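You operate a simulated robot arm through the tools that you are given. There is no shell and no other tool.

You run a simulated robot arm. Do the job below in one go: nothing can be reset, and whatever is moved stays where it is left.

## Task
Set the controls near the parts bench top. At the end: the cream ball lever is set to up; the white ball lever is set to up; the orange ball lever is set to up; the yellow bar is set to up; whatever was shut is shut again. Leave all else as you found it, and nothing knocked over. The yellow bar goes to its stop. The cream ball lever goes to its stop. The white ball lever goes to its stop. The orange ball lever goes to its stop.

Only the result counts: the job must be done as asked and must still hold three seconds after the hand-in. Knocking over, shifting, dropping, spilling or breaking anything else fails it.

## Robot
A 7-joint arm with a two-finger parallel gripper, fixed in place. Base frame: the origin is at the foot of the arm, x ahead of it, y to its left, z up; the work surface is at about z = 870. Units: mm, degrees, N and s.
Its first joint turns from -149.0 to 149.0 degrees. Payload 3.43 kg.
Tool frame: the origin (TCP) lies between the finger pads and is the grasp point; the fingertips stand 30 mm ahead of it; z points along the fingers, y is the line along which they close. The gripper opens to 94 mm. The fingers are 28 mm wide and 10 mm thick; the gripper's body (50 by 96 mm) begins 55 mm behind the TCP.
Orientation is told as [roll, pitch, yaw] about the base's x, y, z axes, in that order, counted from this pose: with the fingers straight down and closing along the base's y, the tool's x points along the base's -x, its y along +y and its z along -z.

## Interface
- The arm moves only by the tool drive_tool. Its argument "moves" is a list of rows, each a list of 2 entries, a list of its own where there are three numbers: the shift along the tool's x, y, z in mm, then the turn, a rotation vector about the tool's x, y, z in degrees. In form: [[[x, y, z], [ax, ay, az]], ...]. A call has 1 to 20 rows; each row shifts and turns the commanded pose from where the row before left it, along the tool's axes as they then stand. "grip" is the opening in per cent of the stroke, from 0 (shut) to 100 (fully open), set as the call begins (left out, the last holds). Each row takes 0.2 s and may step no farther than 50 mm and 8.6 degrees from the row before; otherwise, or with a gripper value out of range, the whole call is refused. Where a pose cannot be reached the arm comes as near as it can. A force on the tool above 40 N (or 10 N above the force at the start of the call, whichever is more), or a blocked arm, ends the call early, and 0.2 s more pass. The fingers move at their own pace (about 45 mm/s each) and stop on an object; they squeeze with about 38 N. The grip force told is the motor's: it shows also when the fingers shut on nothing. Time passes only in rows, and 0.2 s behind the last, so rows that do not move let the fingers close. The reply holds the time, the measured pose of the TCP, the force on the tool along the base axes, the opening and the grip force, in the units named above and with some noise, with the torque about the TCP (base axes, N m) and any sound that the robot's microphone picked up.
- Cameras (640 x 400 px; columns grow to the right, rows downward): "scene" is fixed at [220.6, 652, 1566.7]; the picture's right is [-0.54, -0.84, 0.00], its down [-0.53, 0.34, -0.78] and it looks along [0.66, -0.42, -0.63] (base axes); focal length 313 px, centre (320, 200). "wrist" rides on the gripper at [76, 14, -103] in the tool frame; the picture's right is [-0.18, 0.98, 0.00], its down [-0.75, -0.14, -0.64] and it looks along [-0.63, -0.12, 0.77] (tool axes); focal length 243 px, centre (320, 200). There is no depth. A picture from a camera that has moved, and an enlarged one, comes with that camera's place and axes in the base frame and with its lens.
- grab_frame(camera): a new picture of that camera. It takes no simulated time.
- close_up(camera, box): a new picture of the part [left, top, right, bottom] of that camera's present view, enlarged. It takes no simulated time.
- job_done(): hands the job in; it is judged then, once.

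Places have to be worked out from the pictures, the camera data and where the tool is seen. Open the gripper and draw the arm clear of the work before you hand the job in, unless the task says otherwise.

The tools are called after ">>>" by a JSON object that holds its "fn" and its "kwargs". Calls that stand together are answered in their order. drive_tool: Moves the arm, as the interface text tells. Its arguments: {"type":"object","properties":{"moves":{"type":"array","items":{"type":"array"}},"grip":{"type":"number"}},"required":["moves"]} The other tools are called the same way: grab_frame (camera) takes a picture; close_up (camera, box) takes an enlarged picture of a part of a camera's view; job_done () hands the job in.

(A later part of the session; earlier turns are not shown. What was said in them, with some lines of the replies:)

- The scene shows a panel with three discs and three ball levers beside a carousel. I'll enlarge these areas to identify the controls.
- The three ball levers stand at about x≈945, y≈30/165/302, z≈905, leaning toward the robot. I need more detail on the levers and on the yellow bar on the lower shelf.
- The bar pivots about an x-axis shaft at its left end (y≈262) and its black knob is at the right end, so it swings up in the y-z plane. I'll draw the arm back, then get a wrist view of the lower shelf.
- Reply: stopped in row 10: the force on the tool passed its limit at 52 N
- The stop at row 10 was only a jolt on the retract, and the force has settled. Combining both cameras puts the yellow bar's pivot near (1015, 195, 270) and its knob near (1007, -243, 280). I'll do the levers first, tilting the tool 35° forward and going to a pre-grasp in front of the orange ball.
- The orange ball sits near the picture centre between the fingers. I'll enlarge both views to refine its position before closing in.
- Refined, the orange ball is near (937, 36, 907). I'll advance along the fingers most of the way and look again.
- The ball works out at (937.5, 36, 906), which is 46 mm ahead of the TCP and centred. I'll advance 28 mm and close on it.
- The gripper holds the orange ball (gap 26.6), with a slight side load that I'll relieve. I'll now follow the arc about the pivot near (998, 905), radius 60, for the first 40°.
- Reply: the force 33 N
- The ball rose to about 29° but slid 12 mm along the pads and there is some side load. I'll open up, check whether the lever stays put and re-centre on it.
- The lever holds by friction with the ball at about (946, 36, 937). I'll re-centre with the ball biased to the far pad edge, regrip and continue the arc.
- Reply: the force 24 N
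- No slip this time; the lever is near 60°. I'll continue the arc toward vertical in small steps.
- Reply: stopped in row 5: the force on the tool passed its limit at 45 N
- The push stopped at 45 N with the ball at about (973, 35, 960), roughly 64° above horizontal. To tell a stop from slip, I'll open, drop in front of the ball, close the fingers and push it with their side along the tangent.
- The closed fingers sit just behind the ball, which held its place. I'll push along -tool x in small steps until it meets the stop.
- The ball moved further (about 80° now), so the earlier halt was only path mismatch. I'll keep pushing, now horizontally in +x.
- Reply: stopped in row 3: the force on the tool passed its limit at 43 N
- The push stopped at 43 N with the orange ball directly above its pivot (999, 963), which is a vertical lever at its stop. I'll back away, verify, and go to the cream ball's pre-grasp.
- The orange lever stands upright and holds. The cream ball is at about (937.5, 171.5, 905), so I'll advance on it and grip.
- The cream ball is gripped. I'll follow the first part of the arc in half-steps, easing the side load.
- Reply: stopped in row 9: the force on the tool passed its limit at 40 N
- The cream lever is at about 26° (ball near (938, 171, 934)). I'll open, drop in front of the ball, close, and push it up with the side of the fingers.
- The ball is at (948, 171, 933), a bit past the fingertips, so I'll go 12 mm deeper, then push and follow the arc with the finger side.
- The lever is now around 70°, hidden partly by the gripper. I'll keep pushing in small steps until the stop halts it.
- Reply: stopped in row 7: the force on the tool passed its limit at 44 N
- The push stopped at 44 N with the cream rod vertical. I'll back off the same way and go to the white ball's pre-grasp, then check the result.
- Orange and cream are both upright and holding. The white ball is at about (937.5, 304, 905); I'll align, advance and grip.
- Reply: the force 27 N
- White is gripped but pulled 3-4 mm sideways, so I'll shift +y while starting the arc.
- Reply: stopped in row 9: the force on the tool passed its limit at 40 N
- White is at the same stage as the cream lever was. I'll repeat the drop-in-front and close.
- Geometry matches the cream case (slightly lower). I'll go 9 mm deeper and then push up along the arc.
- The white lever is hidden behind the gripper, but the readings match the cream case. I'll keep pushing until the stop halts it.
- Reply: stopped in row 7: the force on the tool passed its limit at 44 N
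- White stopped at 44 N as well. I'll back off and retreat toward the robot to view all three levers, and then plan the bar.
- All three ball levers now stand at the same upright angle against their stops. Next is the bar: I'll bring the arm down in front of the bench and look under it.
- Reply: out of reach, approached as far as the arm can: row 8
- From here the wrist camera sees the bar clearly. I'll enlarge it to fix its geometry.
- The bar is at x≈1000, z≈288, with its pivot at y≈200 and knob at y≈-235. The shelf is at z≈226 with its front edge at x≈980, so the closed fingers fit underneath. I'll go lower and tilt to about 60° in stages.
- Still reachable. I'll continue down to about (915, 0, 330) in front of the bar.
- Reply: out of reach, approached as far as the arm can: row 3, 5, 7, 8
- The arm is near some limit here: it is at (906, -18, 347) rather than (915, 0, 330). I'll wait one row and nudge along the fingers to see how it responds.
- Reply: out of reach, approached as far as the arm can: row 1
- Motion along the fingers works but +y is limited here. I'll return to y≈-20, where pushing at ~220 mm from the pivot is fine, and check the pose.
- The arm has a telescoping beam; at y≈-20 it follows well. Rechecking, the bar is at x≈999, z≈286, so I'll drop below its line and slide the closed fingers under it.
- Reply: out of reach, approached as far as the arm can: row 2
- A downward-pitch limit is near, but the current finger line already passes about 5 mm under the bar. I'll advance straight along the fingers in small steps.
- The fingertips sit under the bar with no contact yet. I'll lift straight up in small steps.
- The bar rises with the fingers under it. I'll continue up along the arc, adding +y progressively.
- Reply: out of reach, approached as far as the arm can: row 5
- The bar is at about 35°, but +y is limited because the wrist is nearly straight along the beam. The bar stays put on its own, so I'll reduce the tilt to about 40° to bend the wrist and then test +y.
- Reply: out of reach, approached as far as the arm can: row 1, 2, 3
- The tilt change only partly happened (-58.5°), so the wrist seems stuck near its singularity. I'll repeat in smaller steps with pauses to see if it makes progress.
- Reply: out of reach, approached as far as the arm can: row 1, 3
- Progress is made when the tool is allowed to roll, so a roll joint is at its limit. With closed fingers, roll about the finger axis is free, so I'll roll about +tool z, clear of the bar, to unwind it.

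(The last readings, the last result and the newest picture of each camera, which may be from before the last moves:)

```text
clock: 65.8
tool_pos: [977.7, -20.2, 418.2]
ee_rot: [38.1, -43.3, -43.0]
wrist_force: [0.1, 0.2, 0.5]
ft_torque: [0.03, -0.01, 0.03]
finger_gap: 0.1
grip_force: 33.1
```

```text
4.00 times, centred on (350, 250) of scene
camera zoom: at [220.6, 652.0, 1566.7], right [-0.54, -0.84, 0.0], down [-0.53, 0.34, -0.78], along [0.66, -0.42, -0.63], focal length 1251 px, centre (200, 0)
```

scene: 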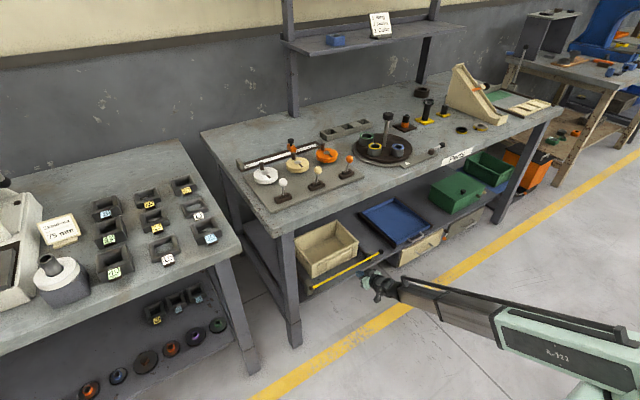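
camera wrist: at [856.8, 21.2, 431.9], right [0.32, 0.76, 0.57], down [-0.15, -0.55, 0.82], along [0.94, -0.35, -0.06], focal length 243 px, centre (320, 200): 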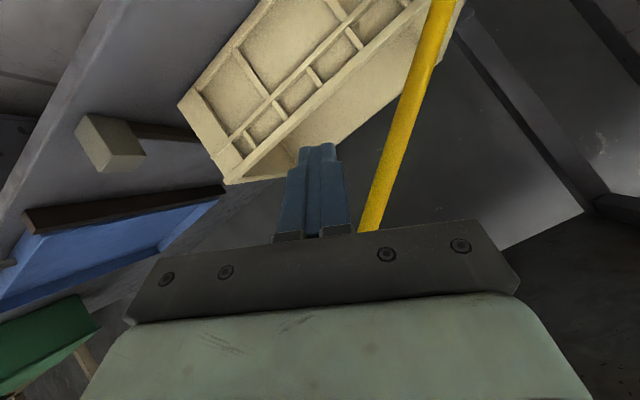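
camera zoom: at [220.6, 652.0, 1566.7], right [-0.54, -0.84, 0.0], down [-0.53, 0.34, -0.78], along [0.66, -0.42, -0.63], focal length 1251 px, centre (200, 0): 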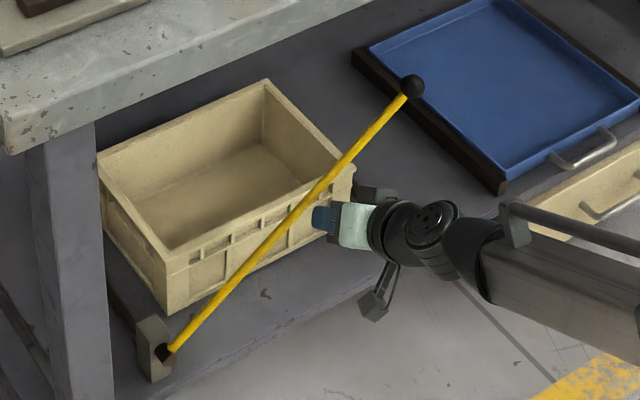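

Rolling freed the wrist, with no limit reported. The bar rests at about 40° by itself. I'll slide the fingers 17 mm deeper so they cross the bar's plane, then push it up along an arc of radius 251 about the pivot.

>>> {"fn": "drive_tool", "kwargs": {"moves": [[[0, 0, 17], [0, 0, 0]], [[-7.0, 18.3, -9.7], [0, 0, 0]], [[-5.5, 19.2, -8.9], [0, 0, 0]], [[-4.0, 19.9, -8.2], [0, 0, 0]], [[0, 0, 0], [0, 0, 0]]]}}

>>> {"fn": "grab_frame", "kwargs": {"camera": "wrist"}}

>>> {"fn": "close_up", "kwargs": {"camera": "scene", "box": [280, 200, 420, 300]}}

```text
clock: 67.0
tool_pos: [991.0, 21.3, 460.0]
ee_rot: [38.1, -43.4, -42.8]
wrist_force: [0.2, -0.9, 0.2]
ft_torque: [-0.01, -0.04, 0.0]
finger_gap: 0.0
grip_force: 33.5
```

```text
taken
camera wrist: at [870.7, 63.2, 473.2], right [0.32, 0.76, 0.57], down [-0.15, -0.55, 0.82], along [0.94, -0.35, -0.06], focal length 243 px, centre (320, 200)
```

wrist: 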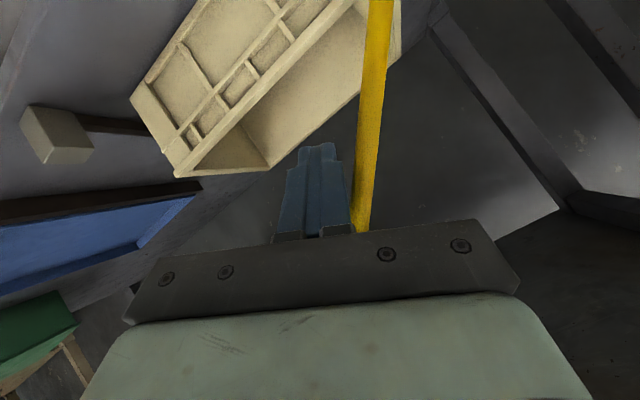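

```text
4.00 times, centred on (350, 250) of scene
camera zoom: at [220.6, 652.0, 1566.7], right [-0.54, -0.84, 0.0], down [-0.53, 0.34, -0.78], along [0.66, -0.42, -0.63], focal length 1251 px, centre (200, 0)
```

zoom: 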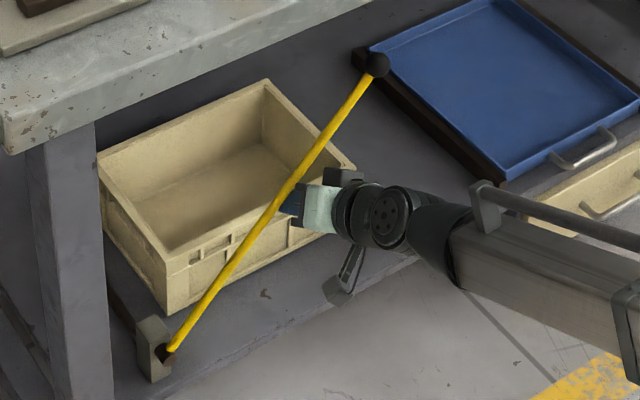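

The bar follows to about 50° with no limits reported. I'll continue the arc.

>>> {"fn": "drive_tool", "kwargs": {"moves": [[[-2.3, 20.6, -7.3], [0, 0, 0]], [[-0.8, 21.0, -6.4], [0, 0, 0]], [[0.9, 21.2, -5.4], [0, 0, 0]], [[2.5, 21.4, -4.4], [0, 0, 0]], [[0, 0, 0], [0, 0, 0]]]}}

>>> {"fn": "grab_frame", "kwargs": {"camera": "wrist"}}

>>> {"fn": "close_up", "kwargs": {"camera": "scene", "box": [280, 190, 420, 290]}}

```text
clock: 67.9
tool_pos: [989.0, 66.2, 500.2]
ee_rot: [37.6, -42.8, -43.0]
wrist_force: [0.4, -13.6, -6.5]
ft_torque: [0.2, 0.12, -0.15]
finger_gap: 0.0
grip_force: 33.4
stopped in row 4: the force on the tool passed its limit at 62 N (the readings are from after the stop); the commanded pose is now the measured one
```

```text
taken
camera wrist: at [869.6, 109.9, 514.3], right [0.33, 0.76, 0.56], down [-0.15, -0.55, 0.82], along [0.93, -0.36, -0.07], focal length 243 px, centre (320, 200)
```

wrist: 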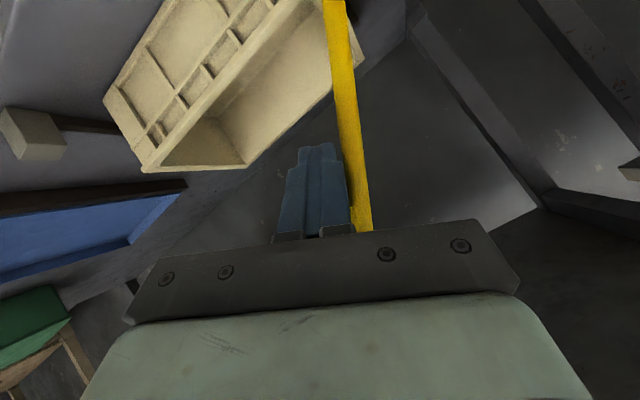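

```text
4.00 times, centred on (350, 240) of scene
camera zoom: at [220.6, 652.0, 1566.7], right [-0.54, -0.84, 0.0], down [-0.53, 0.34, -0.78], along [0.66, -0.42, -0.63], focal length 1251 px, centre (200, 40)
```

zoom: 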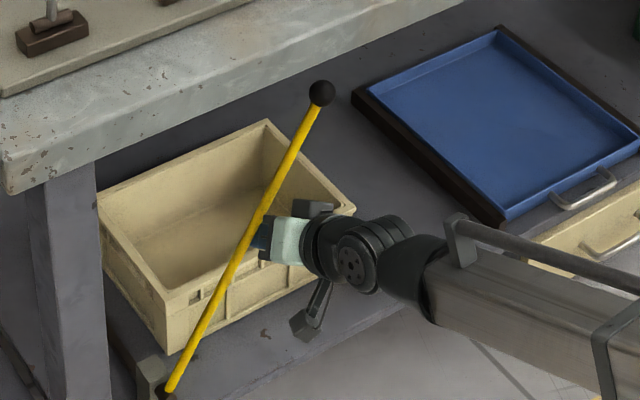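

The push stopped at 62 N, with the reaction exactly normal to the bar, at about 64°. I'll push again gently along the bar's normal to confirm it is the stop.

>>> {"fn": "drive_tool", "kwargs": {"moves": [[[0.4, 2.9, -0.5], [0, 0, 0]], [[0.4, 2.9, -0.5], [0, 0, 0]], [[0.4, 2.9, -0.5], [0, 0, 0]], [[0.4, 2.9, -0.5], [0, 0, 0]], [[0.4, 2.9, -0.5], [0, 0, 0]], [[0.4, 2.9, -0.5], [0, 0, 0]], [[0.4, 2.9, -0.5], [0, 0, 0]], [[0.4, 2.9, -0.5], [0, 0, 0]]]}}

>>> {"fn": "close_up", "kwargs": {"camera": "scene", "box": [280, 190, 420, 290]}}

```text
clock: 68.4
tool_pos: [990.5, 66.1, 500.2]
ee_rot: [37.4, -42.8, -43.0]
wrist_force: [0.3, -10.8, -3.9]
ft_torque: [0.16, 0.07, -0.08]
finger_gap: 0.1
grip_force: 32.9
stopped in row 2: the force on the tool passed its limit at 44 N (the readings are from after the stop); the commanded pose is now the measured one
```

```text
4.00 times, centred on (350, 240) of scene
camera zoom: at [220.6, 652.0, 1566.7], right [-0.54, -0.84, 0.0], down [-0.53, 0.34, -0.78], along [0.66, -0.42, -0.63], focal length 1251 px, centre (200, 40)
```

zoom: 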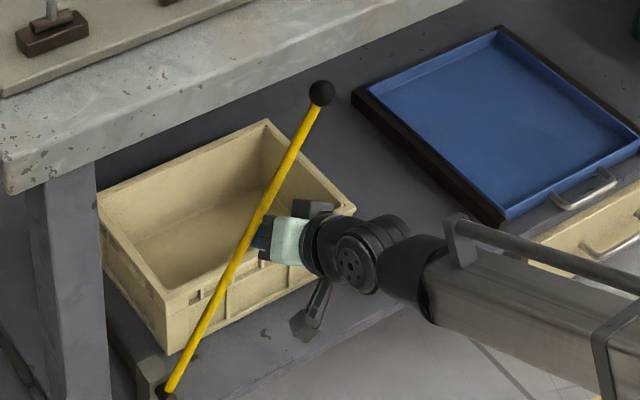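

The hard stop is confirmed: there was no movement at 44 N. I'll move away normal to the bar, back out along the fingers and retreat from the bench.

>>> {"fn": "drive_tool", "kwargs": {"moves": [[[-4.5, -29, 5.2], [0, 0, 0]], [[0, 0, -40], [0, 0, 0]], [[0, 0, -40], [0, 0, 0]], [[0, 0, -40], [0, 0, 0]], [[0, 0, -40], [0, 0, 0]], [[0, 0, -40], [0, 0, 0]], [[0, 0, 0], [0, 0, 0]]]}}

>>> {"fn": "grab_frame", "kwargs": {"camera": "scene"}}

>>> {"fn": "grab_frame", "kwargs": {"camera": "wrist"}}

>>> {"fn": "close_up", "kwargs": {"camera": "scene", "box": [260, 140, 360, 210]}}

```text
clock: 70.0
tool_pos: [826.6, 26.6, 604.1]
ee_rot: [37.5, -42.8, -43.1]
wrist_force: [0.3, 0.2, 0.2]
ft_torque: [0.02, 0.01, 0.01]
finger_gap: 0.0
grip_force: 33.0
```

```text
taken
```

scene: 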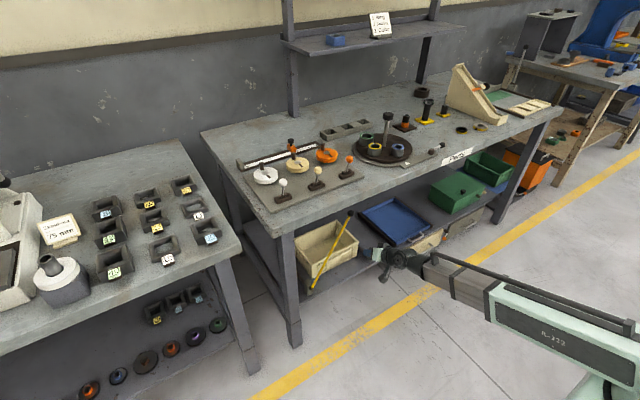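

```text
taken
camera wrist: at [707.2, 69.9, 618.8], right [0.33, 0.76, 0.56], down [-0.15, -0.55, 0.82], along [0.93, -0.36, -0.07], focal length 243 px, centre (320, 200)
```

wrist: 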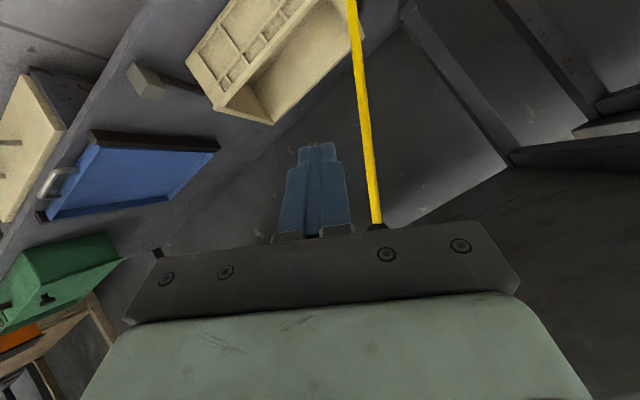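

```text
5.71 times, centred on (310, 175) of scene
camera zoom: at [220.6, 652.0, 1566.7], right [-0.54, -0.84, 0.0], down [-0.53, 0.34, -0.78], along [0.66, -0.42, -0.63], focal length 1788 px, centre (377, 343)
```

zoom: 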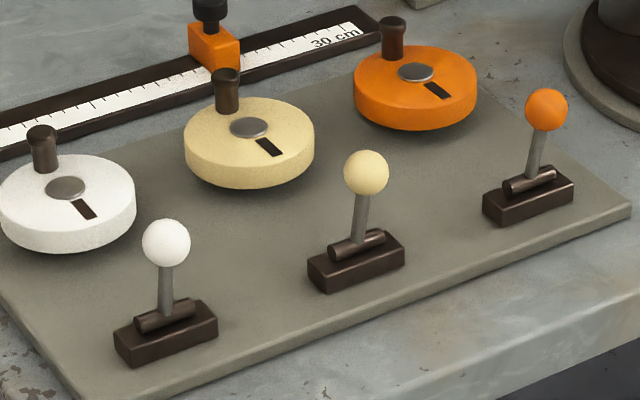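

The bar holds at its stop and all three ball levers stand at the same angle. I'll draw further back, open the gripper and make a last check of everything.

>>> {"fn": "drive_tool", "kwargs": {"moves": [[[0, 0, -40], [0, 0, 0]], [[0, 0, -40], [0, 0, 0]], [[0, 0, 0], [0, 0, 0]]]}}

>>> {"fn": "drive_tool", "kwargs": {"moves": [[[0, 0, 0], [0, 0, 0]], [[0, 0, 0], [0, 0, 0]], [[0, 0, 0], [0, 0, 0]], [[0, 0, 0], [0, 0, 0]], [[0, 0, 0], [0, 0, 0]]], "grip": 100}}

>>> {"fn": "close_up", "kwargs": {"camera": "scene", "box": [280, 190, 420, 290]}}

>>> {"fn": "close_up", "kwargs": {"camera": "scene", "box": [225, 110, 465, 260]}}

>>> {"fn": "grab_frame", "kwargs": {"camera": "scene"}}

```text
clock: 70.8
tool_pos: [763.3, 22.8, 651.0]
ee_rot: [37.4, -42.8, -43.0]
wrist_force: [-0.2, -0.3, -0.6]
ft_torque: [0.02, 0.0, 0.01]
finger_gap: 0.0
grip_force: 33.0
```

```text
clock: 72.0
tool_pos: [761.9, 23.4, 651.7]
ee_rot: [37.5, -42.7, -43.0]
wrist_force: [0.7, -0.2, 0.4]
ft_torque: [-0.01, 0.01, 0.02]
finger_gap: 94.2
grip_force: 0.0
```

```text
4.00 times, centred on (350, 240) of scene
camera zoom: at [220.6, 652.0, 1566.7], right [-0.54, -0.84, 0.0], down [-0.53, 0.34, -0.78], along [0.66, -0.42, -0.63], focal length 1251 px, centre (200, 40)
```

zoom: 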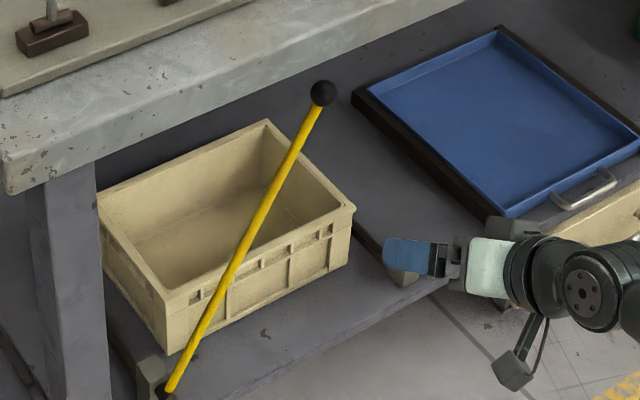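

```text
2.67 times, centred on (345, 185) of scene
camera zoom: at [220.6, 652.0, 1566.7], right [-0.54, -0.84, 0.0], down [-0.53, 0.34, -0.78], along [0.66, -0.42, -0.63], focal length 834 px, centre (253, 240)
```

zoom: 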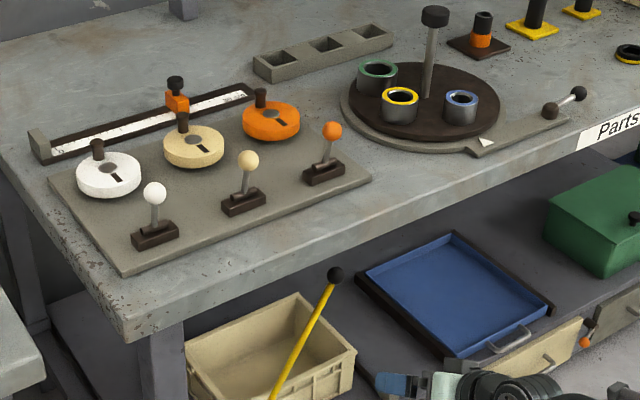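

```text
taken
```

scene: 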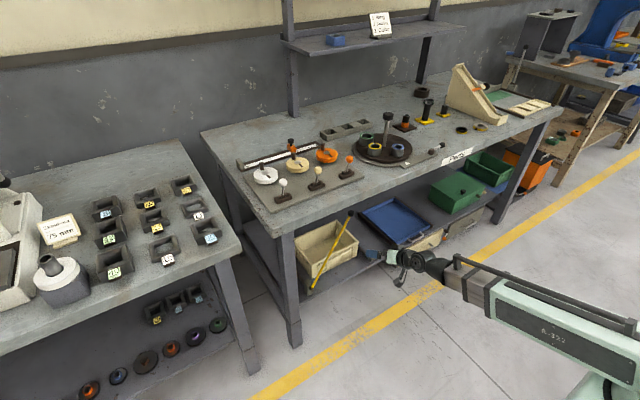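

Final pictures show the cream, white and orange ball levers upright against their stops and the yellow bar up at its stop. Nothing else has moved. The gripper is open and clear of the bench, so I'm handing in.

>>> {"fn": "job_done", "kwargs": {}}

```text
The job is handed in.
```

I raised all four controls and handed the job in; no verdict has come back yet.

- **Ball levers:** I pushed the cream, white and orange levers up until the force limit halted the arm, at about 43–44 N each. All three came to rest at the same angle, about 80° above horizontal, and were still there in the last picture.
- **Yellow bar:** I raised it to about 64° above horizontal, where it stopped hard. A second push of 44 N did not move it, and it stayed up after I backed away.
- **Everything else:** I opened nothing, so nothing needed shutting again. The last pictures show nothing else moved or knocked over. The gripper is open and clear of the bench.

I took these angles as the stops because nothing moved further under force; I couldn't see the stops themselves.
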